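You operate a simulated robot arm through the tools that you are given. There is no shell and no other tool. Be economical: measure what you need, move in short steps, check, and stop when the job is done.

Carry out the task below with a simulated robot arm. There is one attempt and no reset: what you move stays moved.

## Task
Take the blue spacer on the free corner of the packing table and put it away on the lower board of the grey shelf. Open the prints drawer, take the yellow roller and leave it in the inside of the prints drawer, then shut the drawer. Take the blue clip and leave it on the middle of the copy board. Open the rail marker. The order is free. Set down upright: blue spacer, yellow roller. The rail marker goes toward x -1.0, y +0.1, z +0.0 (a direction in the base frame).
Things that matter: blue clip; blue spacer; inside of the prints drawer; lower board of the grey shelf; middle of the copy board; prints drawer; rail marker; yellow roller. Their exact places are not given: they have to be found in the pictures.

Only the result counts: the job must be done as asked and must still hold three seconds after the hand-in. Knocking over, shifting, dropping, spilling or breaking anything else fails it.

## Robot
A 7-joint arm with a fingered hand on a trunk, on a base that drives. Base frame: it is fixed to the floor where the robot stands at the start and does not move with it; the origin is under the middle of the robot, x ahead of it, y to its left, z up. Units: m, rad, N and s.
With the tool pointing down near the work surface it reaches from about 0.8 to 0.92 m from the robot's upright axis, wherever it stands. Its first joint turns from -2.496 to 2.496 rad. Places, roughly: blue clip (8x3x3 cm) [1.3, -0.2, 0.9]; blue spacer (3x9x5 cm) [0.9, -0.4, 0.9]; inside of the prints drawer [3.7, 1.6, 0.6]; lower board of the grey shelf [3.5, 0.5, 0.1]; middle of the copy board [0.4, -2.6, 0.9]; prints drawer [3.5, 1.6, 0.7]; rail marker [0.5, -2.8, 0.9]; yellow roller (6x8x8 cm) [0.9, -0.1, 0.9]. Payload 3 kg.
Tool frame: the origin (TCP) lies between the finger pads and is the grasp point; the fingertips stand 0.026 m ahead of it; z points along the fingers, y is the line along which they close. Largest opening 0.148 m; the body of the gripper starts 0.073 m behind the TCP. The gripper is a hand of 3 fingers: y runs from the thumb to the fingers, the wrist lies at [0, 0, -0.229] in the tool frame.
Orientation is that of the tool frame in the base frame, as a unit quaternion [x, y, z, w]. With the fingers straight down and closing along the base's y, the tool's x points along the base's -x, its y along +y and its z along -z.

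## Interface
- The arm moves only by the tool step_arm. Its argument "steps" is a list of rows, each an object (a shift or turn left out is 0) with "slide": the shift along the tool's x, y, z in m, a list of three; "angular": the turn, a rotation vector about the tool's x, y, z in rad, a list of three. In form: [{"slide": [tx, ty, tz], "angular": [wx, wy, wz]}, ...]. A call has 1 to 8 rows; each row is the pose to reach, as a shift and turn from the pose commanded when the call began, along the tool's axes at that moment. Each row takes 0.2 s and may step no farther than 0.05 m and 0.15 rad from the row before; otherwise, the whole call is refused. Where a pose cannot be reached the arm comes as near as it can. A force on the tool above 40 N (or 10 N above the force at the start of the call, whichever is more), or a blocked arm, ends the call early, and 0.2 s more pass. In this call time passes only in rows, and 0.2 s behind the last. It gives the time, the measured TCP pose, the force on the tool (base axes), the opening and the grip force at its end, in the units of the frame above (readings bear some noise), with the torque about the TCP (base axes, N m) and any sound that the robot's microphone picked up.
- Cameras (640 x 400 px; columns grow to the right, rows downward): "scene" is now at [0.1634, -0.0215, 1.6556]; the picture's right is [-0.23, -0.97, 0.00], its down [-0.62, 0.15, -0.77] and it looks along [0.75, -0.18, -0.64] (base axes); focal length 254 px, centre (320, 200). "wrist" rides on the gripper at [0.068, -0.039, -0.09] in the tool frame; the picture's right is [0.50, 0.87, 0.00], its down [-0.66, 0.38, -0.65] and it looks along [-0.57, 0.33, 0.76] (tool axes); focal length 222 px, centre (320, 200).
- capture(camera): a new picture of that camera. No time passes.
- lift_body(by): slides the trunk up (or, below 0, down) by that many m; the arm and the scene camera ride with it, the base frame stays. It gives what a move gives, with no picture.
- steer(legs): drives the robot by 1 to 6 legs, each [ahead, left, turn to the left] in m, m and rad, along the robot's own axes; the way and the turn of a leg run together, so that a leg with both is an arc; at most 1.5 m and 3.142 rad a leg. The arm and the cameras ride along, it lands a little off, and it stops where it bumps. It gives what a move gives.
- set_fingers(finger1, finger2, thumb_bend): sets how far each is bent, from 0 (flat) to 1 (curled in); at 0.3 the hand is open as for a grip, at 0.7 the pads meet at the TCP. One left out holds its place. A second passes; each finger stops where it meets its share of the squeeze, and holds until it gets a number again. It is the only way to open and close the hand. It gives what a move gives, with no picture; readings hold the bend of each and the force on the fingers (four entries, about 0 where the hand has none), thumb and palm.
- pan_tilt(pan, tilt): turns the head with the scene camera to pan (to the left, within 1.501 rad either way) and tilt (down, from -0.506 to 1.204), counted from straight ahead of the robot. It gives what a move gives.
- pixel_to_xyz(camera, pixels): for up to 12 pixels [column, row] of the newest picture of that camera ("zoom" is the newest enlarged one), the place [x, y, z] in the base frame of the surface seen there, good to about 0.003 m. No time passes.
- inspect(camera, box): a new picture of the part [left, top, right, bottom] of that camera's present view, enlarged. No time passes.
- sign_off(): hands the job in; it is judged then, once.

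Work in short steps. Measure before you move; look again where a grasp or a placing could have gone wrong, and mend it. You have 110 turns and 78 pictures in all, those below and enlarged ones among them. Open the gripper and draw the arm clear of the work before you hand the job in, unless the task says otherwise; then end with one line.

The tools are called after "Emit:" by a JSON object that holds its "fn" and its "kwargs". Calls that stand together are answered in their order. step_arm: Moves the arm, as the interface text tells. Its arguments: {"type":"object","properties":{"steps":{"type":"array","items":{"type":"object","properties":{"slide":{"type":"array","items":{"type":"number"}},"angular":{"type":"array","items":{"type":"number"}}}}}},"required":["steps"]} The other tools are called the same way: lift_body (by) slides the trunk up or down; set_fingers (finger1, finger2, thumb_bend) moves the fingers one by one; steer (legs) drives the base; pan_tilt (pan, tilt) turns the head that bears the scene camera; capture (camera) takes a picture; pixel_to_xyz (camera, pixels) gives the place of the surface under pixels of a picture; inspect (camera, box) takes an enlarged picture of a part of a camera's view; sign_off () hands the job in.

At the start:

```text
clock: 0.0
ee_pos: [0.9051, -0.0035, 1.1425]
tool_rot: [0.0, 1.0, 0.0, 0.0]
wrist_force: [-0.5, 0.3, -1.2]
torque: [-0.01, -0.01, -0.01]
opening: 0.1477
finger_force: 0.2
shape: jaw
bend: [0.3, 0.3, 0.3]
finger forces: [0.0, 0.0, 0.1, 0.0, 0.0, 0.1]
trunk travel left (down, up): [-0.575, 0.315]
robot x, y, heading: [0.0002, 0.0018, -0.002]
head pan, tilt: [-0.237, 0.693]
```

scene: 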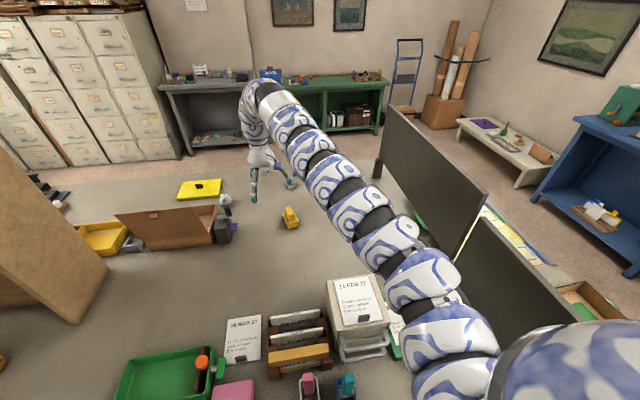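
wrist: 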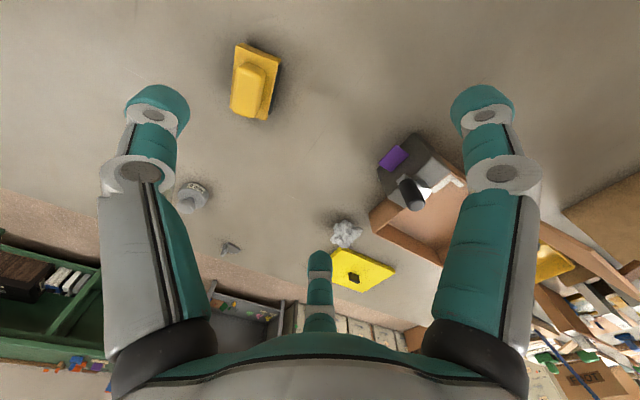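

The scene picture shows a yellow object at (290,217) and clutter; I look closer at the table by panning and enlarging.

Emit:
{"fn": "inspect", "kwargs": {"camera": "scene", "box": [160, 150, 400, 300]}}

Emit:
{"fn": "pan_tilt", "kwargs": {"pan": -0.7, "tilt": 0.8}}

Emit:
{"fn": "capture", "kwargs": {"camera": "scene"}}

```text
2.67 times, centred on (280, 225) of scene
```

zoom: 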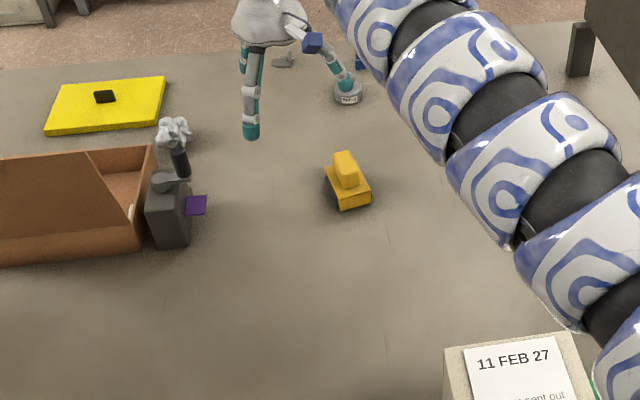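

```text
clock: 0.9
ee_pos: [0.9049, -0.0033, 1.1421]
tool_rot: [0.0, 1.0, 0.001, 0.0]
wrist_force: [-0.4, 1.1, 0.5]
torque: [-0.02, 0.0, 0.0]
opening: 0.1481
finger_force: 0.0
shape: jaw
bend: [0.3, 0.3, 0.3]
finger forces: [0.1, 0.1, 0.0, 0.0, 0.1, 0.0]
trunk travel left (down, up): [-0.575, 0.315]
robot x, y, heading: [0.0013, 0.0007, 0.001]
head pan, tilt: [-0.7, 0.799]
```

```text
74 pictures are left
```

scene: 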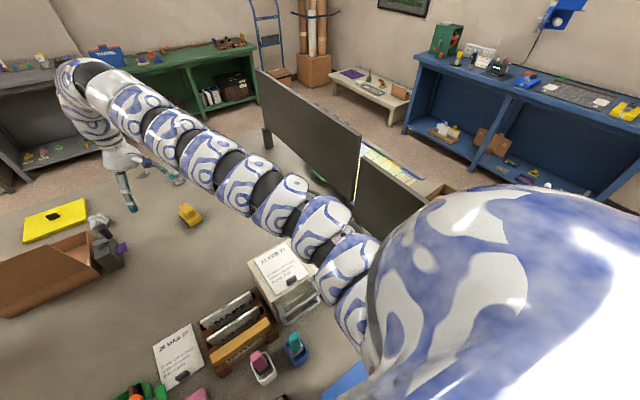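

The arm hides the right side of the table. I measure the tall things: partition (380,110),(490,200), panel (10,150),(110,270), roller, and purple/clip items.

Emit:
{"fn": "pan_tilt", "kwargs": {"pan": 0.0, "tilt": 0.7}}

Emit:
{"fn": "capture", "kwargs": {"camera": "scene"}}

```text
clock: 2.0
ee_pos: [0.9044, -0.0031, 1.1412]
tool_rot: [0.001, 1.0, 0.0, 0.0]
wrist_force: [0.1, 0.2, 0.9]
torque: [0.02, 0.02, 0.04]
opening: 0.1478
finger_force: 0.2
shape: jaw
bend: [0.3, 0.3, 0.3]
finger forces: [0.0, 0.0, 0.0, 0.0, 0.1, 0.1]
trunk travel left (down, up): [-0.575, 0.315]
robot x, y, heading: [-0.0004, 0.0055, 0.001]
head pan, tilt: [0.0, 0.7]
```

```text
73 pictures are left
```

scene: 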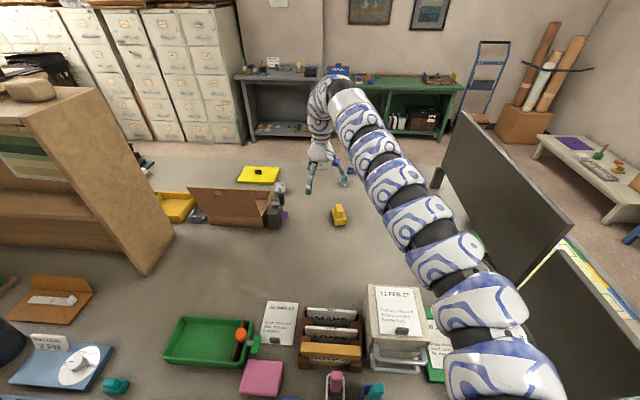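

I measure: roller (338,215), box rim (190,190), grey thing (272,215), blue clip (350,170), partition (460,112),(570,225), shelf (85,90), (175,235).

Emit:
{"fn": "pixel_to_xyz", "kwargs": {"camera": "scene", "pixels": [[338, 210], [190, 190], [272, 215], [351, 170], [460, 112], [570, 222], [80, 100], [172, 235], [395, 290], [330, 310], [440, 175], [260, 170]]}}

Emit:
{"fn": "inspect", "kwargs": {"camera": "scene", "box": [230, 130, 390, 230]}}

```text
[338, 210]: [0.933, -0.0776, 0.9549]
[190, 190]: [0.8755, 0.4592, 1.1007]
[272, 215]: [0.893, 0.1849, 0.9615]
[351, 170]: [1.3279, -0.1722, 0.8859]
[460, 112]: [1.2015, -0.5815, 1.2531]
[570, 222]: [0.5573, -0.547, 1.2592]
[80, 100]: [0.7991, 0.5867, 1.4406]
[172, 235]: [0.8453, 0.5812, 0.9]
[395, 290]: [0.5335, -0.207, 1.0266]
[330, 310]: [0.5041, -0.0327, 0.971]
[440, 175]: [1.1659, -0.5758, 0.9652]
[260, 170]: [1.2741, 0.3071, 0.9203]
```

```text
4.00 times, centred on (310, 180) of scene
```

zoom: 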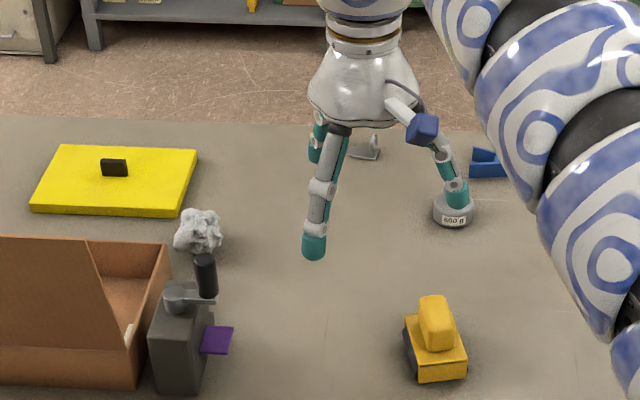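

Clip is at (1.33,-0.17), roller at (0.93,-0.08), partition at y≈-0.57. I raise slightly and swing the arm left to uncover the spacer.

Emit:
{"fn": "step_arm", "kwargs": {"steps": [{"slide": [0, 0, -0.05]}, {"slide": [0, 0.05, -0.08]}, {"slide": [0, 0.1, -0.08]}, {"slide": [0, 0.15, -0.08]}, {"slide": [0.01, 0.2, -0.08]}, {"slide": [0.03, 0.24, -0.08]}]}}

Emit:
{"fn": "pan_tilt", "kwargs": {"pan": -0.4, "tilt": 0.8}}

Emit:
{"fn": "capture", "kwargs": {"camera": "scene"}}

```text
refused: row 2 steps farther than a row can; nothing moved
```

```text
clock: 2.9
ee_pos: [0.9047, -0.0052, 1.1419]
tool_rot: [0.0, 1.0, 0.0, 0.001]
wrist_force: [0.2, 0.6, -0.2]
torque: [-0.01, -0.01, 0.0]
opening: 0.148
finger_force: 0.1
shape: jaw
bend: [0.3, 0.3, 0.3]
finger forces: [0.0, 0.0, 0.0, 0.1, 0.1, 0.0]
trunk travel left (down, up): [-0.575, 0.315]
robot x, y, heading: [-0.0001, -0.0004, -0.0]
head pan, tilt: [-0.4, 0.799]
```

```text
71 pictures are left
```

scene: 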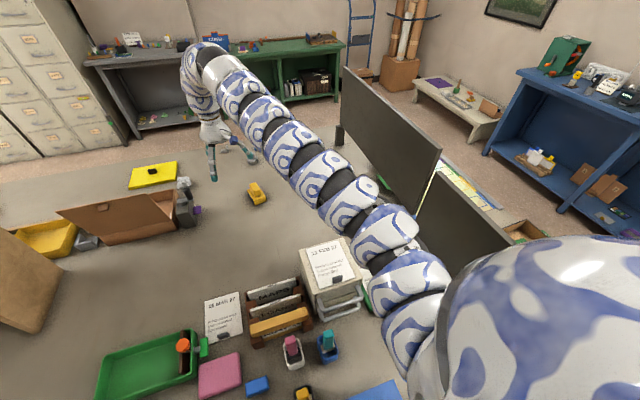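

The row was too long; I retry with smaller steps.

Emit:
{"fn": "step_arm", "kwargs": {"steps": [{"slide": [0, 0, -0.05]}, {"slide": [0, 0.03, -0.08]}, {"slide": [0, 0.075, -0.08]}, {"slide": [0, 0.12, -0.08]}, {"slide": [0.01, 0.165, -0.08]}, {"slide": [0.02, 0.21, -0.08]}, {"slide": [0.03, 0.25, -0.08]}]}}

Emit:
{"fn": "capture", "kwargs": {"camera": "scene"}}

```text
clock: 4.5
ee_pos: [0.8451, 0.182, 1.2116]
tool_rot: [0.001, 1.0, 0.001, 0.0]
wrist_force: [0.5, -1.1, -0.3]
torque: [0.08, 0.02, 0.02]
opening: 0.1481
finger_force: 0.3
shape: jaw
bend: [0.3, 0.3, 0.3]
finger forces: [0.0, 0.1, 0.0, 0.1, 0.1, 0.1]
out of reach, approached as far as the arm can: row 3, 4, 5, 6, 7
trunk travel left (down, up): [-0.575, 0.315]
robot x, y, heading: [-0.0029, -0.0015, -0.0]
head pan, tilt: [-0.4, 0.799]
```

```text
70 pictures are left
```

scene: 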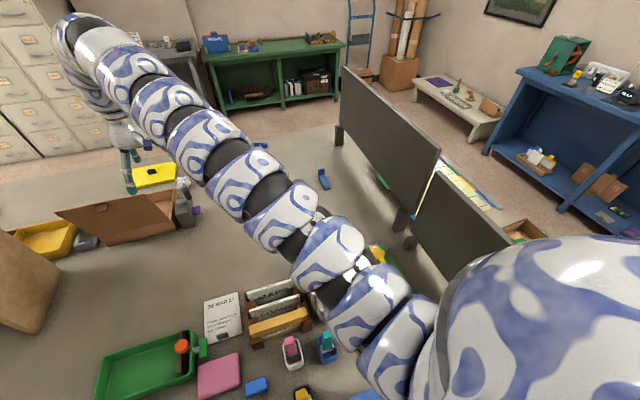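

Two blue pieces now show at (324,178) and (260,146). I enlarge and measure.

Emit:
{"fn": "inspect", "kwargs": {"camera": "scene", "box": [230, 130, 430, 255]}}

Emit:
{"fn": "pixel_to_xyz", "kwargs": {"camera": "scene", "pixels": [[320, 172], [323, 178], [327, 187], [260, 146], [380, 182], [380, 255], [400, 215], [330, 130], [260, 185], [258, 386]]}}

```text
3.20 times, centred on (330, 192) of scene
```

zoom: 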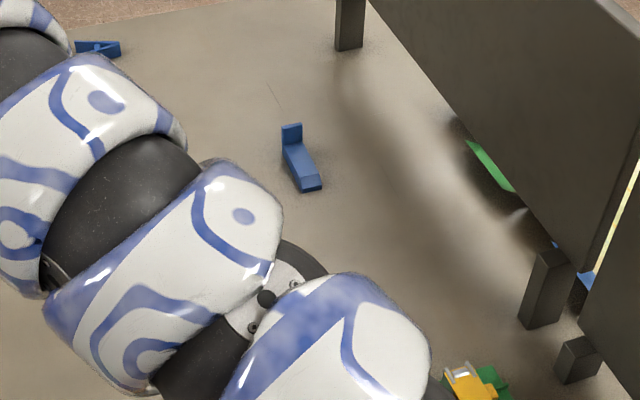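

```text
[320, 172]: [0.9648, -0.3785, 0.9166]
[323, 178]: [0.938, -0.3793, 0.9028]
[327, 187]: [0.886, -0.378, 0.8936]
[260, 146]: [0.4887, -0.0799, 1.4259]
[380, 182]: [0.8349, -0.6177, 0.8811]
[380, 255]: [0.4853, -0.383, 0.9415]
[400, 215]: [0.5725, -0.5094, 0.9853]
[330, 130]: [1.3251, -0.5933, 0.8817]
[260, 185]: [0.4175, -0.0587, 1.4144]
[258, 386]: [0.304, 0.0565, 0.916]
```

Spacer: L-shaped, long along x from 0.88 to 0.97 at y≈-0.378, tall at the far end. It's 1.0 m out, so the base must move; I look at the floor/edge near the robot.

Emit:
{"fn": "pan_tilt", "kwargs": {"pan": -0.9, "tilt": 1.1}}

Emit:
{"fn": "capture", "kwargs": {"camera": "scene"}}

Emit:
{"fn": "pan_tilt", "kwargs": {"pan": 1.0, "tilt": 0.9}}

Emit:
{"fn": "capture", "kwargs": {"camera": "scene"}}

```text
clock: 5.4
ee_pos: [0.8434, 0.1851, 1.2115]
tool_rot: [0.0, 1.0, 0.0, 0.0]
wrist_force: [0.2, -0.2, 1.0]
torque: [0.01, -0.01, 0.02]
opening: 0.1479
finger_force: 0.1
shape: jaw
bend: [0.3, 0.3, 0.3]
finger forces: [0.0, 0.0, 0.1, 0.1, 0.1, 0.0]
trunk travel left (down, up): [-0.575, 0.315]
robot x, y, heading: [-0.0007, -0.0006, -0.006]
head pan, tilt: [-0.901, 1.1]
```

```text
68 pictures are left
```

scene: 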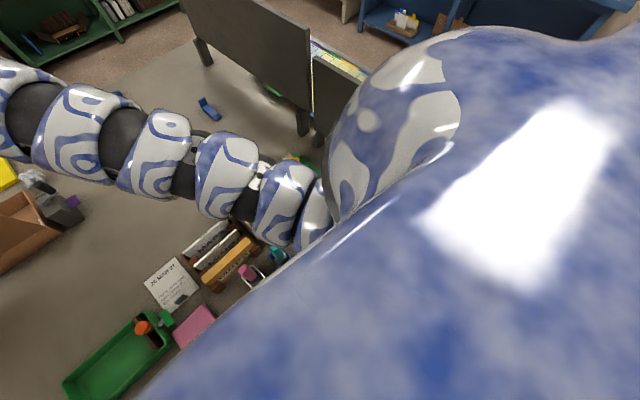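

```text
clock: 7.2
ee_pos: [0.844, 0.1846, 1.2117]
tool_rot: [0.001, 1.0, 0.0, 0.0]
wrist_force: [-0.1, 0.2, -0.1]
torque: [0.0, 0.0, 0.04]
opening: 0.1478
finger_force: 0.1
shape: jaw
bend: [0.3, 0.3, 0.3]
finger forces: [0.0, 0.0, 0.1, 0.0, 0.1, 0.1]
trunk travel left (down, up): [-0.575, 0.315]
robot x, y, heading: [-0.0004, 0.0016, -0.001]
head pan, tilt: [1.0, 0.901]
```

```text
67 pictures are left
```

scene: 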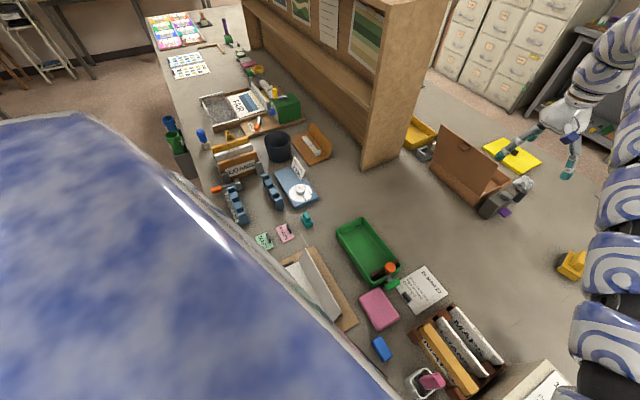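

The table stretches far to the left, so I need a route. I lift the trunk, back off a little, and turn right to survey that side.

Emit:
{"fn": "lift_body", "kwargs": {"by": 0.31}}

Emit:
{"fn": "steer", "kwargs": {"legs": [[-0.2, 0, 0], [0, 0, -1.57]]}}

Emit:
{"fn": "pan_tilt", "kwargs": {"pan": 0.3, "tilt": 0.5}}

Emit:
{"fn": "capture", "kwargs": {"camera": "scene"}}

```text
clock: 10.3
ee_pos: [0.8436, 0.1853, 1.522]
tool_rot: [0.0, 1.0, 0.001, 0.001]
wrist_force: [0.1, 0.0, 0.2]
torque: [0.01, 0.02, 0.01]
opening: 0.1481
finger_force: 0.0
shape: jaw
bend: [0.3, 0.3, 0.3]
finger forces: [0.1, 0.0, 0.0, 0.0, 0.0, 0.0]
trunk travel left (down, up): [-0.885, 0.005]
robot x, y, heading: [0.0034, -0.0003, 0.003]
head pan, tilt: [1.0, 0.901]
```

```text
clock: 15.7
ee_pos: [-0.0149, -0.8439, 1.5213]
tool_rot: [0.709, 0.705, -0.001, 0.0]
wrist_force: [0.0, 0.1, 1.5]
torque: [0.03, 0.01, 0.01]
opening: 0.1481
finger_force: 0.1
shape: jaw
bend: [0.3, 0.3, 0.3]
finger forces: [0.0, 0.0, 0.0, 0.1, 0.1, 0.0]
trunk travel left (down, up): [-0.885, 0.005]
robot x, y, heading: [-0.1921, 0.0025, -1.578]
head pan, tilt: [1.0, 0.901]
```

```text
clock: 16.8
ee_pos: [-0.0142, -0.8442, 1.522]
tool_rot: [0.709, 0.706, 0.0, 0.0]
wrist_force: [0.1, -0.3, 0.5]
torque: [0.01, -0.01, 0.0]
opening: 0.1481
finger_force: 0.1
shape: jaw
bend: [0.3, 0.3, 0.3]
finger forces: [0.0, 0.1, 0.0, 0.1, 0.0, 0.0]
trunk travel left (down, up): [-0.885, 0.005]
robot x, y, heading: [-0.1958, 0.0014, -1.575]
head pan, tilt: [0.3, 0.499]
```

```text
66 pictures are left
```

scene: 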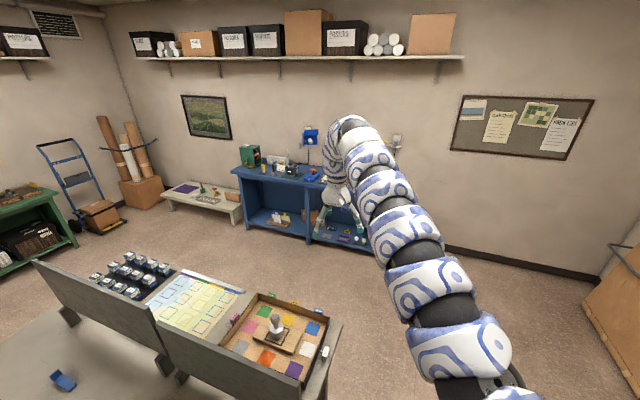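

I measure table edges and bench positions: table corner (340,325), far edge (195,255), blue bench front (235,235),(370,245), floor in between (300,270).

Emit:
{"fn": "pixel_to_xyz", "kwargs": {"camera": "scene", "pixels": [[340, 326], [240, 290], [300, 393], [250, 235], [370, 247], [235, 170], [240, 222], [70, 245], [615, 300], [122, 222], [310, 135], [178, 272]]}}

Emit:
{"fn": "inspect", "kwargs": {"camera": "scene", "box": [210, 110, 410, 250]}}

Emit:
{"fn": "pan_tilt", "kwargs": {"pan": 1.0, "tilt": 0.4}}

Emit:
{"fn": "capture", "kwargs": {"camera": "scene"}}

```text
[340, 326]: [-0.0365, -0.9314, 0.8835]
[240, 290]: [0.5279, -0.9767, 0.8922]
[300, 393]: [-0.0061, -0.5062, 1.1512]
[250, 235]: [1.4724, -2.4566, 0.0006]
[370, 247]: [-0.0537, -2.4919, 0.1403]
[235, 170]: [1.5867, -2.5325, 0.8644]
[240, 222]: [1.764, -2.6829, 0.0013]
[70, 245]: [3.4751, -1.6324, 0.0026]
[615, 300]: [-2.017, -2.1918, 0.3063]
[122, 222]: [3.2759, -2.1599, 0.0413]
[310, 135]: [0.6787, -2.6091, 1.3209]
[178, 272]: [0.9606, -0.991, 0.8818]
```

```text
2.86 times, centred on (310, 180) of scene
```

zoom: 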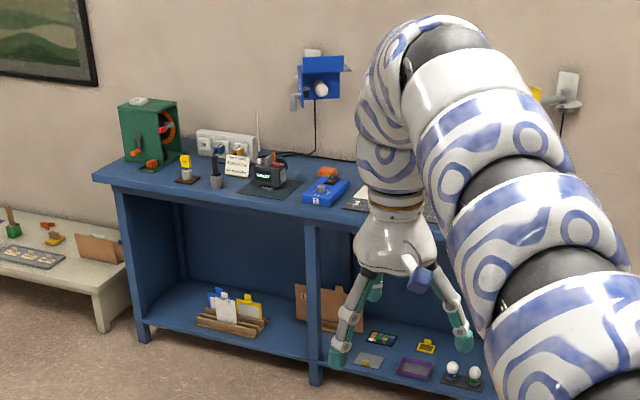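

```text
clock: 17.9
ee_pos: [-0.0135, -0.8451, 1.5218]
tool_rot: [0.709, 0.705, 0.001, 0.0]
wrist_force: [0.9, 0.2, -1.4]
torque: [0.02, -0.02, 0.01]
opening: 0.1479
finger_force: 0.0
shape: jaw
bend: [0.3, 0.3, 0.3]
finger forces: [0.0, 0.0, 0.0, 0.0, 0.0, 0.0]
trunk travel left (down, up): [-0.885, 0.005]
robot x, y, heading: [-0.198, 0.003, -1.575]
head pan, tilt: [1.0, 0.4]
```

```text
64 pictures are left
```

scene: 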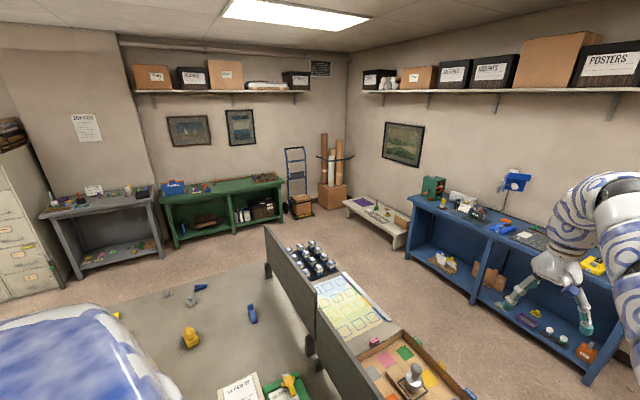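

I measure the far edge of the table, the grey bench, and the floor aisle.

Emit:
{"fn": "pixel_to_xyz", "kwargs": {"camera": "scene", "pixels": [[262, 262], [150, 290], [80, 268], [160, 250], [130, 248], [42, 215], [152, 200], [175, 248], [190, 275], [200, 288], [252, 315], [190, 338]]}}

Emit:
{"fn": "inspect", "kwargs": {"camera": "scene", "box": [0, 140, 200, 300]}}

```text
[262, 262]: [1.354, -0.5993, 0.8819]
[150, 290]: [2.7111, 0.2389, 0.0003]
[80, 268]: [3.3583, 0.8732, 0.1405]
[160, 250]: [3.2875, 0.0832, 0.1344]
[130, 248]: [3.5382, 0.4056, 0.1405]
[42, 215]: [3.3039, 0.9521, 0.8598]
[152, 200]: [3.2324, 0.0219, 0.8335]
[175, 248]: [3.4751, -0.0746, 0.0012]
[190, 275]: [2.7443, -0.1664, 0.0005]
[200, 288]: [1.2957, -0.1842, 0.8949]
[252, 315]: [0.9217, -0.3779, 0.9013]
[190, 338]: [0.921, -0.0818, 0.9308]
```

```text
2.50 times, centred on (100, 220) of scene
```

zoom: 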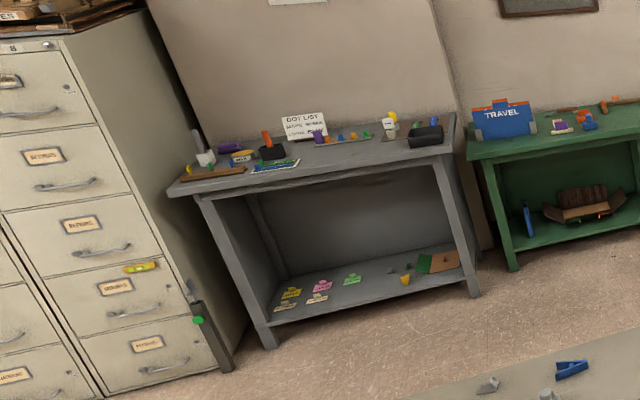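

Grey shelf spans x 3.2–3.8, y 0.05–0.93, lower board z≈0.14. I check the near table edge beside the robot.

Emit:
{"fn": "pan_tilt", "kwargs": {"pan": 0.8, "tilt": 1.15}}

Emit:
{"fn": "capture", "kwargs": {"camera": "scene"}}

```text
clock: 19.0
ee_pos: [-0.0134, -0.8444, 1.5216]
tool_rot: [0.709, 0.706, 0.0, 0.0]
wrist_force: [-0.1, -1.3, 0.2]
torque: [-0.04, -0.02, -0.04]
opening: 0.1481
finger_force: 0.0
shape: jaw
bend: [0.3, 0.3, 0.3]
finger forces: [0.1, 0.1, 0.0, 0.1, 0.1, 0.0]
trunk travel left (down, up): [-0.885, 0.005]
robot x, y, heading: [-0.1948, 0.0026, -1.58]
head pan, tilt: [0.799, 1.15]
```

```text
62 pictures are left
```

scene: 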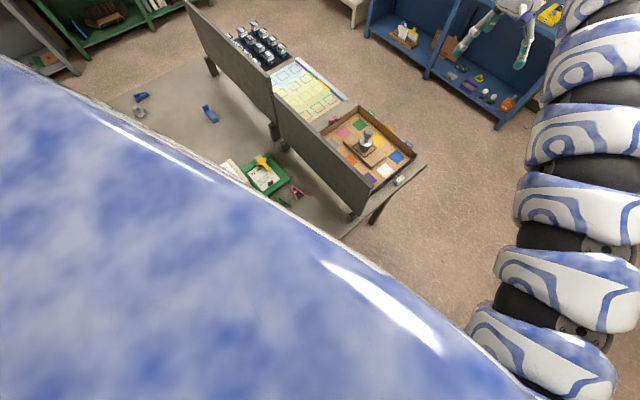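

Emit:
{"fn": "pixel_to_xyz", "kwargs": {"camera": "scene", "pixels": [[424, 166], [385, 200], [348, 232], [350, 215], [300, 190], [190, 5], [110, 98], [215, 110], [205, 105], [266, 170], [290, 190]]}}

```text
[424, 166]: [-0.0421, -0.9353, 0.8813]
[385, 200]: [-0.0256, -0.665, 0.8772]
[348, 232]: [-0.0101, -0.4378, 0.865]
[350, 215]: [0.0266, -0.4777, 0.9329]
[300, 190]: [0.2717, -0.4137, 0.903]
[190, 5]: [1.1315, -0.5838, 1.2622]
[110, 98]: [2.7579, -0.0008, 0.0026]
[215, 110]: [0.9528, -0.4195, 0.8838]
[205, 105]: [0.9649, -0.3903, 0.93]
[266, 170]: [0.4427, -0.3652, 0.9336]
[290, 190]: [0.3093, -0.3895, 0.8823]
```

Near edge is at x≈0, so the far side (x≈1.85+) is the better standing place for spacer, clip and roller. I drive around the right end of the table.

Emit:
{"fn": "steer", "kwargs": {"legs": [[0, -0.3, 0], [1.5, 0, 0], [0, 0, 1.57], [1.5, 0, 0], [1.3, 0, 0], [0, 0, 1.57]]}}

Emit:
{"fn": "pan_tilt", "kwargs": {"pan": 0.6, "tilt": 0.6}}

Emit:
{"fn": "capture", "kwargs": {"camera": "scene"}}

```text
clock: 49.1
ee_pos: [2.1019, -0.718, 1.5212]
tool_rot: [0.709, -0.705, -0.001, 0.0]
wrist_force: [0.3, -0.5, 0.2]
torque: [-0.02, 0.0, 0.0]
opening: 0.148
finger_force: 0.1
shape: jaw
bend: [0.3, 0.3, 0.3]
finger forces: [0.1, 0.0, 0.1, 0.0, 0.1, 0.0]
trunk travel left (down, up): [-0.885, 0.005]
robot x, y, heading: [2.2957, -1.5621, 1.579]
head pan, tilt: [0.799, 1.15]
```

```text
clock: 50.1
ee_pos: [2.1012, -0.719, 1.5219]
tool_rot: [0.71, -0.704, 0.0, 0.001]
wrist_force: [0.2, -1.0, -0.4]
torque: [0.0, -0.03, 0.0]
opening: 0.148
finger_force: 0.0
shape: jaw
bend: [0.3, 0.3, 0.3]
finger forces: [0.0, 0.1, 0.0, 0.0, 0.1, 0.0]
trunk travel left (down, up): [-0.885, 0.005]
robot x, y, heading: [2.2902, -1.5611, 1.577]
head pan, tilt: [0.6, 0.6]
```

```text
61 pictures are left
```

scene: 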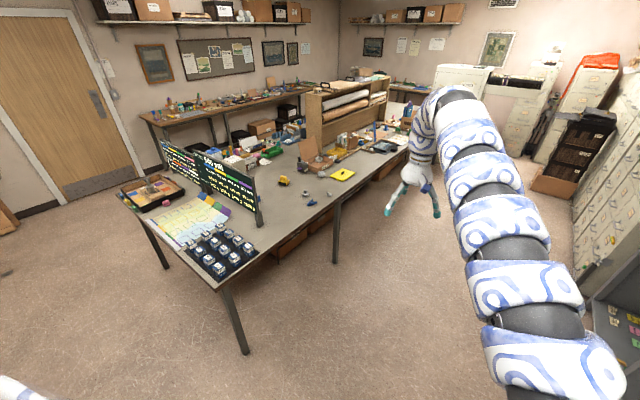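

Aisle is clear. I drive ahead to y≈-0.35 and turn left to face the table from the far side.

Emit:
{"fn": "steer", "kwargs": {"legs": [[1.2, 0, 0], [0, 0, 1.565]]}}

Emit:
{"fn": "pan_tilt", "kwargs": {"pan": -0.1, "tilt": 0.9}}

Emit:
{"fn": "capture", "kwargs": {"camera": "scene"}}

```text
clock: 60.0
ee_pos: [1.4391, -0.558, 1.5212]
tool_rot: [1.0, 0.007, 0.0, 0.0]
wrist_force: [-0.3, 0.3, 1.0]
torque: [-0.02, 0.0, 0.0]
opening: 0.1479
finger_force: 0.0
shape: jaw
bend: [0.3, 0.3, 0.3]
finger forces: [0.0, 0.1, 0.0, 0.0, 0.0, 0.1]
trunk travel left (down, up): [-0.885, 0.005]
robot x, y, heading: [2.281, -0.3625, -3.125]
head pan, tilt: [0.6, 0.6]
```

```text
clock: 61.1
ee_pos: [1.4399, -0.5579, 1.5211]
tool_rot: [1.0, 0.008, 0.0, -0.001]
wrist_force: [0.2, -0.2, -0.5]
torque: [0.02, 0.04, 0.0]
opening: 0.1479
finger_force: 0.0
shape: jaw
bend: [0.3, 0.3, 0.3]
finger forces: [0.0, 0.0, 0.0, 0.0, 0.0, 0.1]
trunk travel left (down, up): [-0.885, 0.005]
robot x, y, heading: [2.2814, -0.3567, -3.134]
head pan, tilt: [-0.099, 0.901]
```

```text
60 pictures are left
```

scene: 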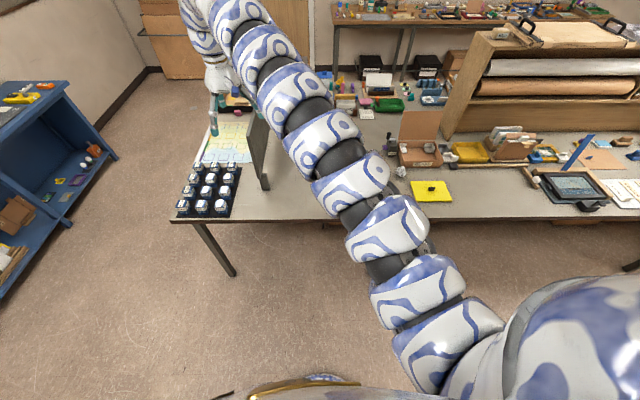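

I drive to stand at about (1.785,-0.20) so the hand comes over the spacer.

Emit:
{"fn": "steer", "kwargs": {"legs": [[0.49, -0.16, 0]]}}

Emit:
{"fn": "capture", "kwargs": {"camera": "wrist"}}

```text
clock: 64.1
ee_pos: [0.9492, -0.4007, 1.5211]
tool_rot: [1.0, 0.004, 0.001, 0.0]
wrist_force: [0.1, -0.6, -0.8]
torque: [0.02, -0.01, 0.02]
opening: 0.148
finger_force: 0.2
shape: jaw
bend: [0.3, 0.3, 0.3]
finger forces: [0.0, 0.0, 0.0, 0.0, 0.0, 0.0]
trunk travel left (down, up): [-0.885, 0.005]
robot x, y, heading: [1.7965, -0.2076, -3.131]
head pan, tilt: [-0.099, 0.901]
```

```text
59 pictures are left
```

wrist: 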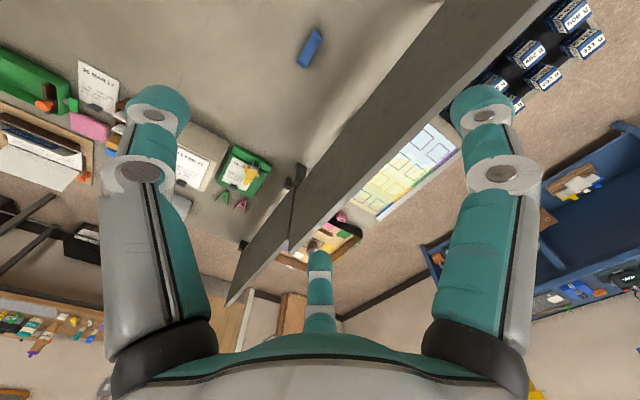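

I locate the spacer in this wrist view at (310,48).

Emit:
{"fn": "inspect", "kwargs": {"camera": "wrist", "box": [270, 15, 350, 85]}}

Emit:
{"fn": "pixel_to_xyz", "kwargs": {"camera": "wrist", "pixels": [[301, 63], [307, 53], [312, 44], [318, 33], [305, 67], [303, 50], [316, 52]]}}

```text
5.71 times, centred on (310, 50) of wrist
```

zoom: 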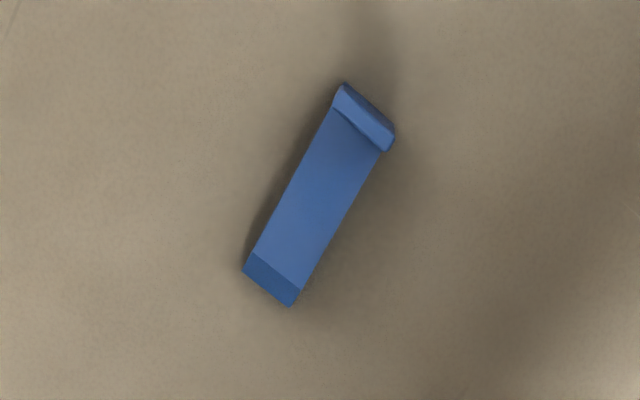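

```text
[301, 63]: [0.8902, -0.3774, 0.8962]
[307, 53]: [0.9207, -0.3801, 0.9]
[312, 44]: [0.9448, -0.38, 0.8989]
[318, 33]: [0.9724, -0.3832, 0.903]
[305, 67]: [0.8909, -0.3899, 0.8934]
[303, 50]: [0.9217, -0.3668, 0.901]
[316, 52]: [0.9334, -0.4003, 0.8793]
```

Plate top is at 0.90, post at x≈0.965. Before grasping I measure the actual fingertip positions from the wrist picture.

Emit:
{"fn": "pixel_to_xyz", "kwargs": {"camera": "wrist", "pixels": [[157, 95], [483, 95], [320, 262], [140, 172], [500, 175], [320, 300], [100, 300], [540, 300]]}}

```text
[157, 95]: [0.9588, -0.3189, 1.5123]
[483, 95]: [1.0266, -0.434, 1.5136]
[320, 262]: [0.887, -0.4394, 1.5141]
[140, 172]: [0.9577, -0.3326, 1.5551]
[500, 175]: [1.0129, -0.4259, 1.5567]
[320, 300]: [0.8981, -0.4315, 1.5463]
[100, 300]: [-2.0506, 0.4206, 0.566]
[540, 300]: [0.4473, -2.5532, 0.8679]
```

The three fingers sit 120° apart (thumb at tool −y). Best grip: tool y along the bar, thumb on the post end, fingers pinching both long sides. I rotate the tool +90° about z while up high.

Emit:
{"fn": "step_arm", "kwargs": {"steps": [{"slide": [-0.002, -0.005, 0], "angular": [0, 0, 0.15]}, {"slide": [-0.004, -0.01, 0], "angular": [0, 0, 0.3]}, {"slide": [-0.007, -0.021, 0], "angular": [0, 0, 0.45]}, {"slide": [-0.007, -0.021, 0], "angular": [0, 0, 0.6]}, {"slide": [-0.007, -0.021, 0], "angular": [0, 0, 0.75]}, {"slide": [-0.007, -0.021, 0], "angular": [0, 0, 0.9]}, {"slide": [-0.007, -0.021, 0], "angular": [0, 0, 1.05]}, {"slide": [-0.007, -0.021, 0], "angular": [0, 0, 1.2]}]}}

Emit:
{"fn": "step_arm", "kwargs": {"steps": [{"angular": [0, 0, 0.13]}, {"angular": [0, 0, 0.26]}, {"angular": [0, 0, 0.371]}]}}

```text
clock: 65.9
ee_pos: [0.9427, -0.3805, 1.5218]
tool_rot: [0.827, -0.562, 0.0, 0.001]
wrist_force: [0.0, 0.3, -0.2]
torque: [0.01, 0.01, -0.02]
opening: 0.1481
finger_force: 0.0
shape: jaw
bend: [0.3, 0.3, 0.3]
finger forces: [0.0, 0.0, 0.0, 0.1, 0.0, 0.0]
trunk travel left (down, up): [-0.885, 0.005]
robot x, y, heading: [1.7957, -0.2045, -3.131]
head pan, tilt: [-0.099, 0.901]
```

```text
clock: 66.7
ee_pos: [0.9431, -0.3807, 1.5216]
tool_rot: [0.709, -0.705, 0.001, 0.0]
wrist_force: [0.3, 0.3, -0.4]
torque: [0.01, 0.02, 0.03]
opening: 0.1481
finger_force: 0.0
shape: jaw
bend: [0.3, 0.3, 0.3]
finger forces: [0.1, 0.1, 0.0, 0.0, 0.0, 0.0]
trunk travel left (down, up): [-0.885, 0.005]
robot x, y, heading: [1.7941, -0.2085, -3.128]
head pan, tilt: [-0.099, 0.901]
```

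Orientation is right (tool y = −x). I lower the trunk until the fingertips are just above the spacer and check with the wrist camera.

Emit:
{"fn": "lift_body", "kwargs": {"by": -0.52}}

Emit:
{"fn": "capture", "kwargs": {"camera": "wrist"}}

```text
refused: -0.52 is not a number from -0.4 to 0.4
```

```text
57 pictures are left
```

wrist: 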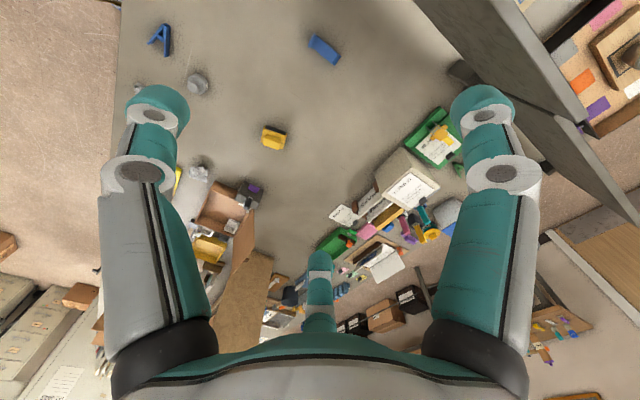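

The move limit is 0.4, so I lower in two goes.

Emit:
{"fn": "lift_body", "kwargs": {"by": -0.3}}

Emit:
{"fn": "lift_body", "kwargs": {"by": -0.21}}

Emit:
{"fn": "capture", "kwargs": {"camera": "wrist"}}

```text
clock: 69.7
ee_pos: [0.9426, -0.3804, 1.2221]
tool_rot: [0.71, -0.704, 0.0, 0.0]
wrist_force: [0.0, -0.1, 0.4]
torque: [-0.02, 0.01, 0.01]
opening: 0.1478
finger_force: 0.0
shape: jaw
bend: [0.3, 0.3, 0.3]
finger forces: [0.1, 0.0, 0.1, 0.0, 0.0, 0.1]
trunk travel left (down, up): [-0.585, 0.305]
robot x, y, heading: [1.7925, -0.2086, -3.133]
head pan, tilt: [-0.099, 0.901]
```

```text
clock: 71.9
ee_pos: [0.9429, -0.3802, 1.0117]
tool_rot: [0.71, -0.704, 0.0, 0.0]
wrist_force: [0.5, -0.5, 1.0]
torque: [0.0, 0.0, -0.04]
opening: 0.1479
finger_force: 0.0
shape: jaw
bend: [0.3, 0.3, 0.3]
finger forces: [0.0, 0.0, 0.1, 0.0, 0.0, 0.0]
trunk travel left (down, up): [-0.375, 0.515]
robot x, y, heading: [1.7921, -0.2078, -3.135]
head pan, tilt: [-0.099, 0.901]
```

```text
56 pictures are left
```

wrist: 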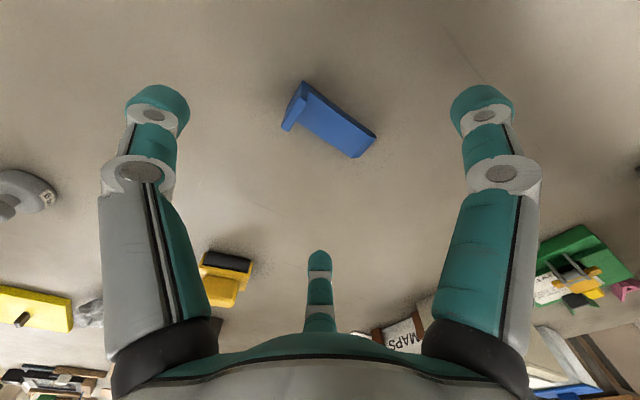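

Post is on the thumb side as wanted. I measure the spacer's corners.

Emit:
{"fn": "pixel_to_xyz", "kwargs": {"camera": "wrist", "pixels": [[303, 84], [294, 118], [300, 98], [330, 122], [358, 150], [372, 138], [340, 112], [318, 130]]}}

```text
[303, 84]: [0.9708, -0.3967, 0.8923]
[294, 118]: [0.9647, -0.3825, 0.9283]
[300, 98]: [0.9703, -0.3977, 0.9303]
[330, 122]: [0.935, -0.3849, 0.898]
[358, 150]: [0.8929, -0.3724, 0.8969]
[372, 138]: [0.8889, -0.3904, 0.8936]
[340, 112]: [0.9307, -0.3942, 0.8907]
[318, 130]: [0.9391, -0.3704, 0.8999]
```

Aligned (centre y≈-0.382). I lower to TCP z≈0.909.

Emit:
{"fn": "step_arm", "kwargs": {"steps": [{"slide": [0.002, 0, 0.045]}, {"slide": [0.002, 0, 0.085]}, {"slide": [0.002, 0, 0.102]}]}}

Emit:
{"fn": "set_fingers", "kwargs": {"finger1": 0.75, "finger2": 0.75, "thumb_bend": 0.75}}

Emit:
{"fn": "capture", "kwargs": {"camera": "wrist"}}

```text
clock: 72.7
ee_pos: [0.9422, -0.3817, 0.9093]
tool_rot: [0.711, -0.703, 0.0, -0.001]
wrist_force: [-1.4, 1.6, -0.3]
torque: [0.03, -0.01, 0.0]
opening: 0.148
finger_force: 0.1
shape: jaw
bend: [0.3, 0.3, 0.3]
finger forces: [0.0, 0.0, 0.1, 0.1, 0.0, 0.0]
trunk travel left (down, up): [-0.375, 0.515]
robot x, y, heading: [1.7897, -0.2083, -3.131]
head pan, tilt: [-0.099, 0.901]
```

```text
clock: 73.7
ee_pos: [0.9424, -0.3812, 0.9098]
tool_rot: [0.71, -0.705, 0.0, 0.0]
wrist_force: [-1.3, 2.5, 14.7]
torque: [0.44, 0.28, 0.0]
opening: 0.0103
finger_force: 21.8
shape: fingers
bend: [0.63, 0.54, 0.67]
finger forces: [9.3, 23.6, 0.1, 0.0, 10.2, 0.1]
trunk travel left (down, up): [-0.375, 0.515]
robot x, y, heading: [1.7916, -0.2101, -3.136]
head pan, tilt: [-0.099, 0.901]
```

```text
55 pictures are left
```

wrist: 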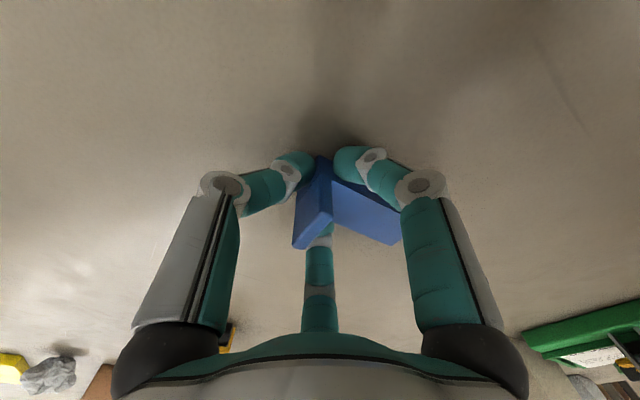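

Contact forces on both fingers and thumb, but there's an upward push of 15 N and the piece looks turned. I enlarge.

Emit:
{"fn": "inspect", "kwargs": {"camera": "wrist", "box": [230, 120, 430, 260]}}

Emit:
{"fn": "pixel_to_xyz", "kwargs": {"camera": "wrist", "pixels": [[300, 235], [325, 165], [318, 200], [390, 235], [345, 190], [370, 215]]}}

```text
2.86 times, centred on (330, 190) of wrist
```

zoom: 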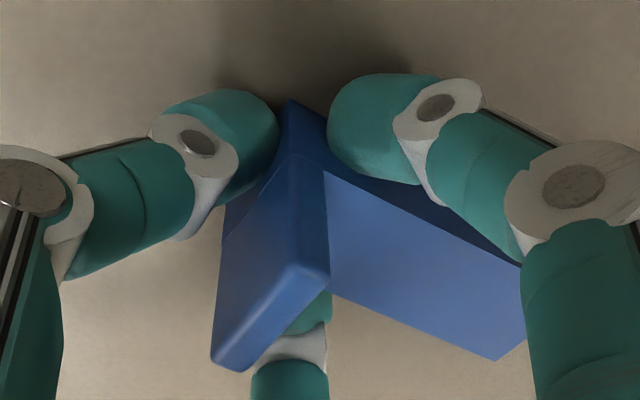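

```text
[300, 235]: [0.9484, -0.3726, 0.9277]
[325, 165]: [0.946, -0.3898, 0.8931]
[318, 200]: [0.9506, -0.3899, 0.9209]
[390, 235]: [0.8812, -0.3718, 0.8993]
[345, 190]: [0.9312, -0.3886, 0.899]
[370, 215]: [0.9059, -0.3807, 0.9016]
```

The piece was slid about 2 cm and is now held by the thumb on the post and both fingers on the sides, still flat. I lift it and check.

Emit:
{"fn": "step_arm", "kwargs": {"steps": [{"slide": [0, 0, -0.03]}, {"slide": [0, 0, -0.07]}, {"slide": [0, 0, -0.1]}]}}

Emit:
{"fn": "inspect", "kwargs": {"camera": "wrist", "box": [230, 120, 430, 260]}}

Emit:
{"fn": "pixel_to_xyz", "kwargs": {"camera": "wrist", "pixels": [[300, 235], [325, 165], [318, 200], [390, 235], [345, 190], [370, 215]]}}

```text
clock: 74.5
ee_pos: [0.9437, -0.3823, 1.0091]
tool_rot: [0.709, -0.705, 0.0, -0.002]
wrist_force: [0.4, -0.3, -0.4]
torque: [0.02, 0.01, 0.02]
opening: 0.0102
finger_force: 13.4
shape: fingers
bend: [0.63, 0.55, 0.67]
finger forces: [9.1, 8.9, 0.0, 0.0, 10.0, 0.1]
trunk travel left (down, up): [-0.375, 0.515]
robot x, y, heading: [1.7921, -0.2102, -3.138]
head pan, tilt: [-0.099, 0.901]
```

```text
2.86 times, centred on (330, 190) of wrist
```

zoom: 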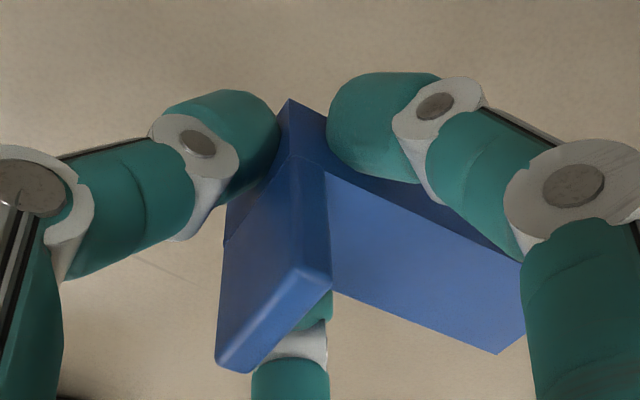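

```text
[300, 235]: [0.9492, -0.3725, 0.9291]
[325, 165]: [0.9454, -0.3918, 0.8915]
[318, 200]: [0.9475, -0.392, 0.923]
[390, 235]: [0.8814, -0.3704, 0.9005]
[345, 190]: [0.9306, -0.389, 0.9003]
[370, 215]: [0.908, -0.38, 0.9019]
```

Held firmly (bottom ≈3 cm under TCP). I raise the trunk, back off, turn around and strafe in front of the grey shelf.

Emit:
{"fn": "lift_body", "kwargs": {"by": 0.35}}

Emit:
{"fn": "steer", "kwargs": {"legs": [[-0.4, 0, 0], [0, 0, -3.14], [0, 0.6, 0]]}}

Emit:
{"fn": "pan_tilt", "kwargs": {"pan": 0.15, "tilt": 0.75}}

Emit:
{"fn": "capture", "kwargs": {"camera": "scene"}}

```text
clock: 77.9
ee_pos: [0.9438, -0.3812, 1.3576]
tool_rot: [0.71, -0.704, 0.0, -0.002]
wrist_force: [0.3, 0.8, -0.2]
torque: [0.03, -0.02, -0.02]
opening: 0.0101
finger_force: 13.5
shape: fingers
bend: [0.63, 0.55, 0.67]
finger forces: [9.2, 8.9, 0.0, 0.0, 10.1, 0.0]
trunk travel left (down, up): [-0.725, 0.165]
robot x, y, heading: [1.7917, -0.2069, -3.134]
head pan, tilt: [-0.099, 0.901]
```

```text
clock: 90.7
ee_pos: [2.996, 0.6072, 1.3586]
tool_rot: [0.687, 0.727, 0.001, 0.001]
wrist_force: [-0.2, 0.0, -0.4]
torque: [-0.01, -0.02, -0.04]
opening: 0.0088
finger_force: 13.7
shape: fingers
bend: [0.63, 0.55, 0.68]
finger forces: [9.0, 8.7, 0.0, 0.1, 9.1, 0.0]
trunk travel left (down, up): [-0.725, 0.165]
robot x, y, heading: [2.159, 0.3944, 0.061]
head pan, tilt: [-0.099, 0.901]
```

```text
clock: 91.4
ee_pos: [2.996, 0.6059, 1.3587]
tool_rot: [0.687, 0.727, 0.0, -0.001]
wrist_force: [-0.1, -0.4, -1.1]
torque: [-0.01, -0.05, -0.02]
opening: 0.0086
finger_force: 13.8
shape: fingers
bend: [0.63, 0.55, 0.68]
finger forces: [9.0, 8.7, 0.0, 0.1, 9.1, 0.0]
trunk travel left (down, up): [-0.725, 0.165]
robot x, y, heading: [2.1598, 0.3914, 0.061]
head pan, tilt: [0.15, 0.75]
```

```text
52 pictures are left
```

scene: 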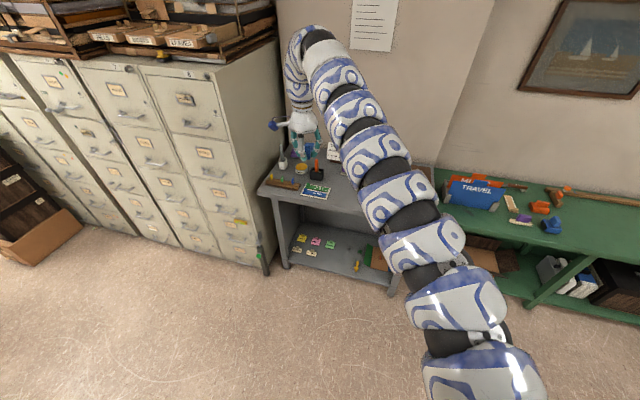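

I straighten heading, lower the trunk fully in front of the shelf (hand at x≈3.0, clear of its front at 3.23), and look at the lower board.

Emit:
{"fn": "steer", "kwargs": {"legs": [[-0.1, -0.1, -0.06]]}}

Emit:
{"fn": "lift_body", "kwargs": {"by": -0.4}}

Emit:
{"fn": "lift_body", "kwargs": {"by": -0.32}}

Emit:
{"fn": "pan_tilt", "kwargs": {"pan": 0.1, "tilt": 0.55}}

Emit:
{"fn": "capture", "kwargs": {"camera": "scene"}}

```text
clock: 92.8
ee_pos: [2.9068, 0.4511, 1.3595]
tool_rot: [0.708, 0.706, 0.0, 0.0]
wrist_force: [0.1, -0.9, 0.0]
torque: [0.04, -0.02, 0.01]
opening: 0.0085
finger_force: 13.1
shape: fingers
bend: [0.63, 0.55, 0.68]
finger forces: [9.0, 8.7, 0.1, 0.0, 9.1, 0.0]
trunk travel left (down, up): [-0.725, 0.165]
robot x, y, heading: [2.0575, 0.2862, -0.0]
head pan, tilt: [0.15, 0.75]
```

```text
clock: 96.6
ee_pos: [2.9079, 0.4503, 0.9588]
tool_rot: [0.709, 0.706, -0.001, 0.0]
wrist_force: [0.2, -0.4, 0.2]
torque: [-0.04, 0.05, -0.01]
opening: 0.009
finger_force: 12.8
shape: fingers
bend: [0.63, 0.55, 0.68]
finger forces: [9.1, 8.7, 0.0, 0.1, 9.0, 0.1]
trunk travel left (down, up): [-0.325, 0.565]
robot x, y, heading: [2.0624, 0.2821, -0.004]
head pan, tilt: [0.15, 0.75]
```

```text
clock: 99.8
ee_pos: [2.908, 0.4519, 0.6382]
tool_rot: [0.708, 0.706, 0.0, 0.0]
wrist_force: [0.1, 0.4, -0.4]
torque: [0.02, 0.07, -0.01]
opening: 0.0085
finger_force: 13.2
shape: fingers
bend: [0.63, 0.55, 0.68]
finger forces: [9.0, 8.7, 0.0, 0.0, 9.1, 0.1]
trunk travel left (down, up): [-0.005, 0.885]
robot x, y, heading: [2.0577, 0.2905, -0.006]
head pan, tilt: [0.15, 0.75]
```

```text
clock: 100.5
ee_pos: [2.9078, 0.4515, 0.6391]
tool_rot: [0.708, 0.706, 0.0, 0.0]
wrist_force: [0.6, 0.3, -0.7]
torque: [0.01, 0.0, 0.0]
opening: 0.0084
finger_force: 13.3
shape: fingers
bend: [0.63, 0.55, 0.68]
finger forces: [9.0, 8.7, 0.0, 0.1, 9.1, 0.1]
trunk travel left (down, up): [-0.005, 0.885]
robot x, y, heading: [2.0563, 0.2892, -0.002]
head pan, tilt: [0.099, 0.55]
```

```text
51 pictures are left
```

scene: 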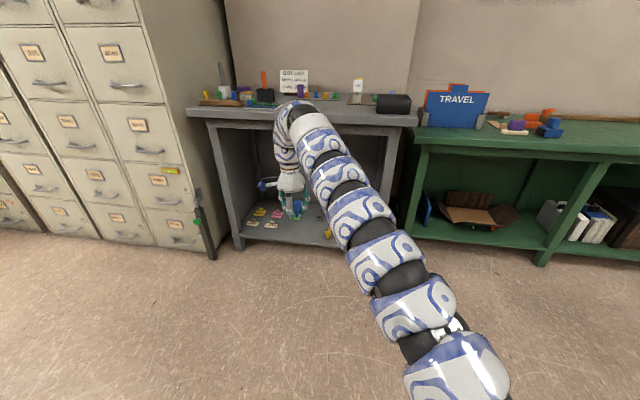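

I measure the arch height and lower the hand with the arm in front of the shelf.

Emit:
{"fn": "pixel_to_xyz", "kwargs": {"camera": "scene", "pixels": [[292, 104], [280, 125], [262, 126], [240, 240], [260, 222], [330, 232], [300, 115], [295, 180]]}}

Emit:
{"fn": "step_arm", "kwargs": {"steps": [{"slide": [0, 0, 0.05]}, {"slide": [0, 0, 0.1]}, {"slide": [0, 0, 0.15]}, {"slide": [0, 0, 0.2]}, {"slide": [0, 0, 0.25]}, {"slide": [0, 0, 0.3]}, {"slide": [0, 0, 0.35]}]}}

Emit:
{"fn": "capture", "kwargs": {"camera": "scene"}}

```text
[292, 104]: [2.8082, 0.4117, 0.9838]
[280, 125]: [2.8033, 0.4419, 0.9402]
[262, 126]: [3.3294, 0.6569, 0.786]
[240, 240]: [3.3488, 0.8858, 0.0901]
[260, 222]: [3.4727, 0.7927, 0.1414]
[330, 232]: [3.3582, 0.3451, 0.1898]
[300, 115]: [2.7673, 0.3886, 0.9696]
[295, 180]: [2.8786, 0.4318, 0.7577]
```

```text
clock: 102.1
ee_pos: [2.9074, 0.4514, 0.2883]
tool_rot: [0.709, 0.706, 0.0, -0.001]
wrist_force: [0.6, -0.7, -0.3]
torque: [0.01, 0.0, 0.0]
opening: 0.0082
finger_force: 13.3
shape: fingers
bend: [0.63, 0.55, 0.68]
finger forces: [9.0, 8.6, 0.0, 0.0, 8.9, 0.0]
trunk travel left (down, up): [-0.005, 0.885]
robot x, y, heading: [2.0577, 0.288, -0.0]
head pan, tilt: [0.099, 0.55]
```

```text
50 pictures are left
```

scene: 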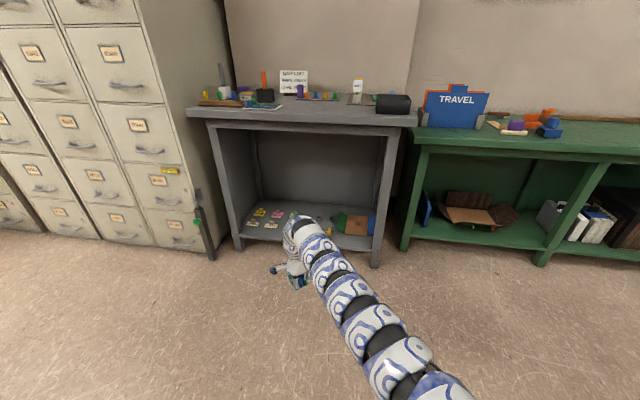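

Arch top now ~0.64, below the shelf's underside 0.79. I enlarge the lower board.

Emit:
{"fn": "inspect", "kwargs": {"camera": "scene", "box": [220, 170, 400, 280]}}

Emit:
{"fn": "pixel_to_xyz", "kwargs": {"camera": "scene", "pixels": [[240, 232], [378, 245], [330, 228], [352, 230], [335, 215], [280, 215], [252, 224], [272, 226], [318, 226], [300, 205], [370, 215], [260, 195]]}}

```text
3.56 times, centred on (310, 225) of scene
```

zoom: 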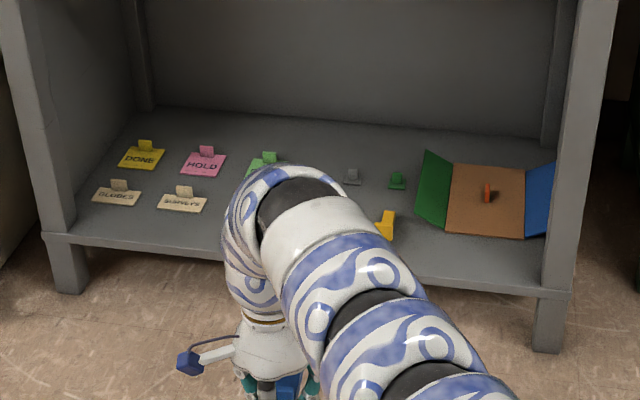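

```text
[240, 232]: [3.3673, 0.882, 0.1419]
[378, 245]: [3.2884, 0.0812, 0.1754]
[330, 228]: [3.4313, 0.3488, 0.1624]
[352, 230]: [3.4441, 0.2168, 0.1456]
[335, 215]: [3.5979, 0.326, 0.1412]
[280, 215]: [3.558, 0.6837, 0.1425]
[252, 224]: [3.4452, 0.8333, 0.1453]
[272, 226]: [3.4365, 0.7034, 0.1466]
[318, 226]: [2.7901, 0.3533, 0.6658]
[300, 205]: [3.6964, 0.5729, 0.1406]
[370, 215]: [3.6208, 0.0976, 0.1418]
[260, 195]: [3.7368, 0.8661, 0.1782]
```

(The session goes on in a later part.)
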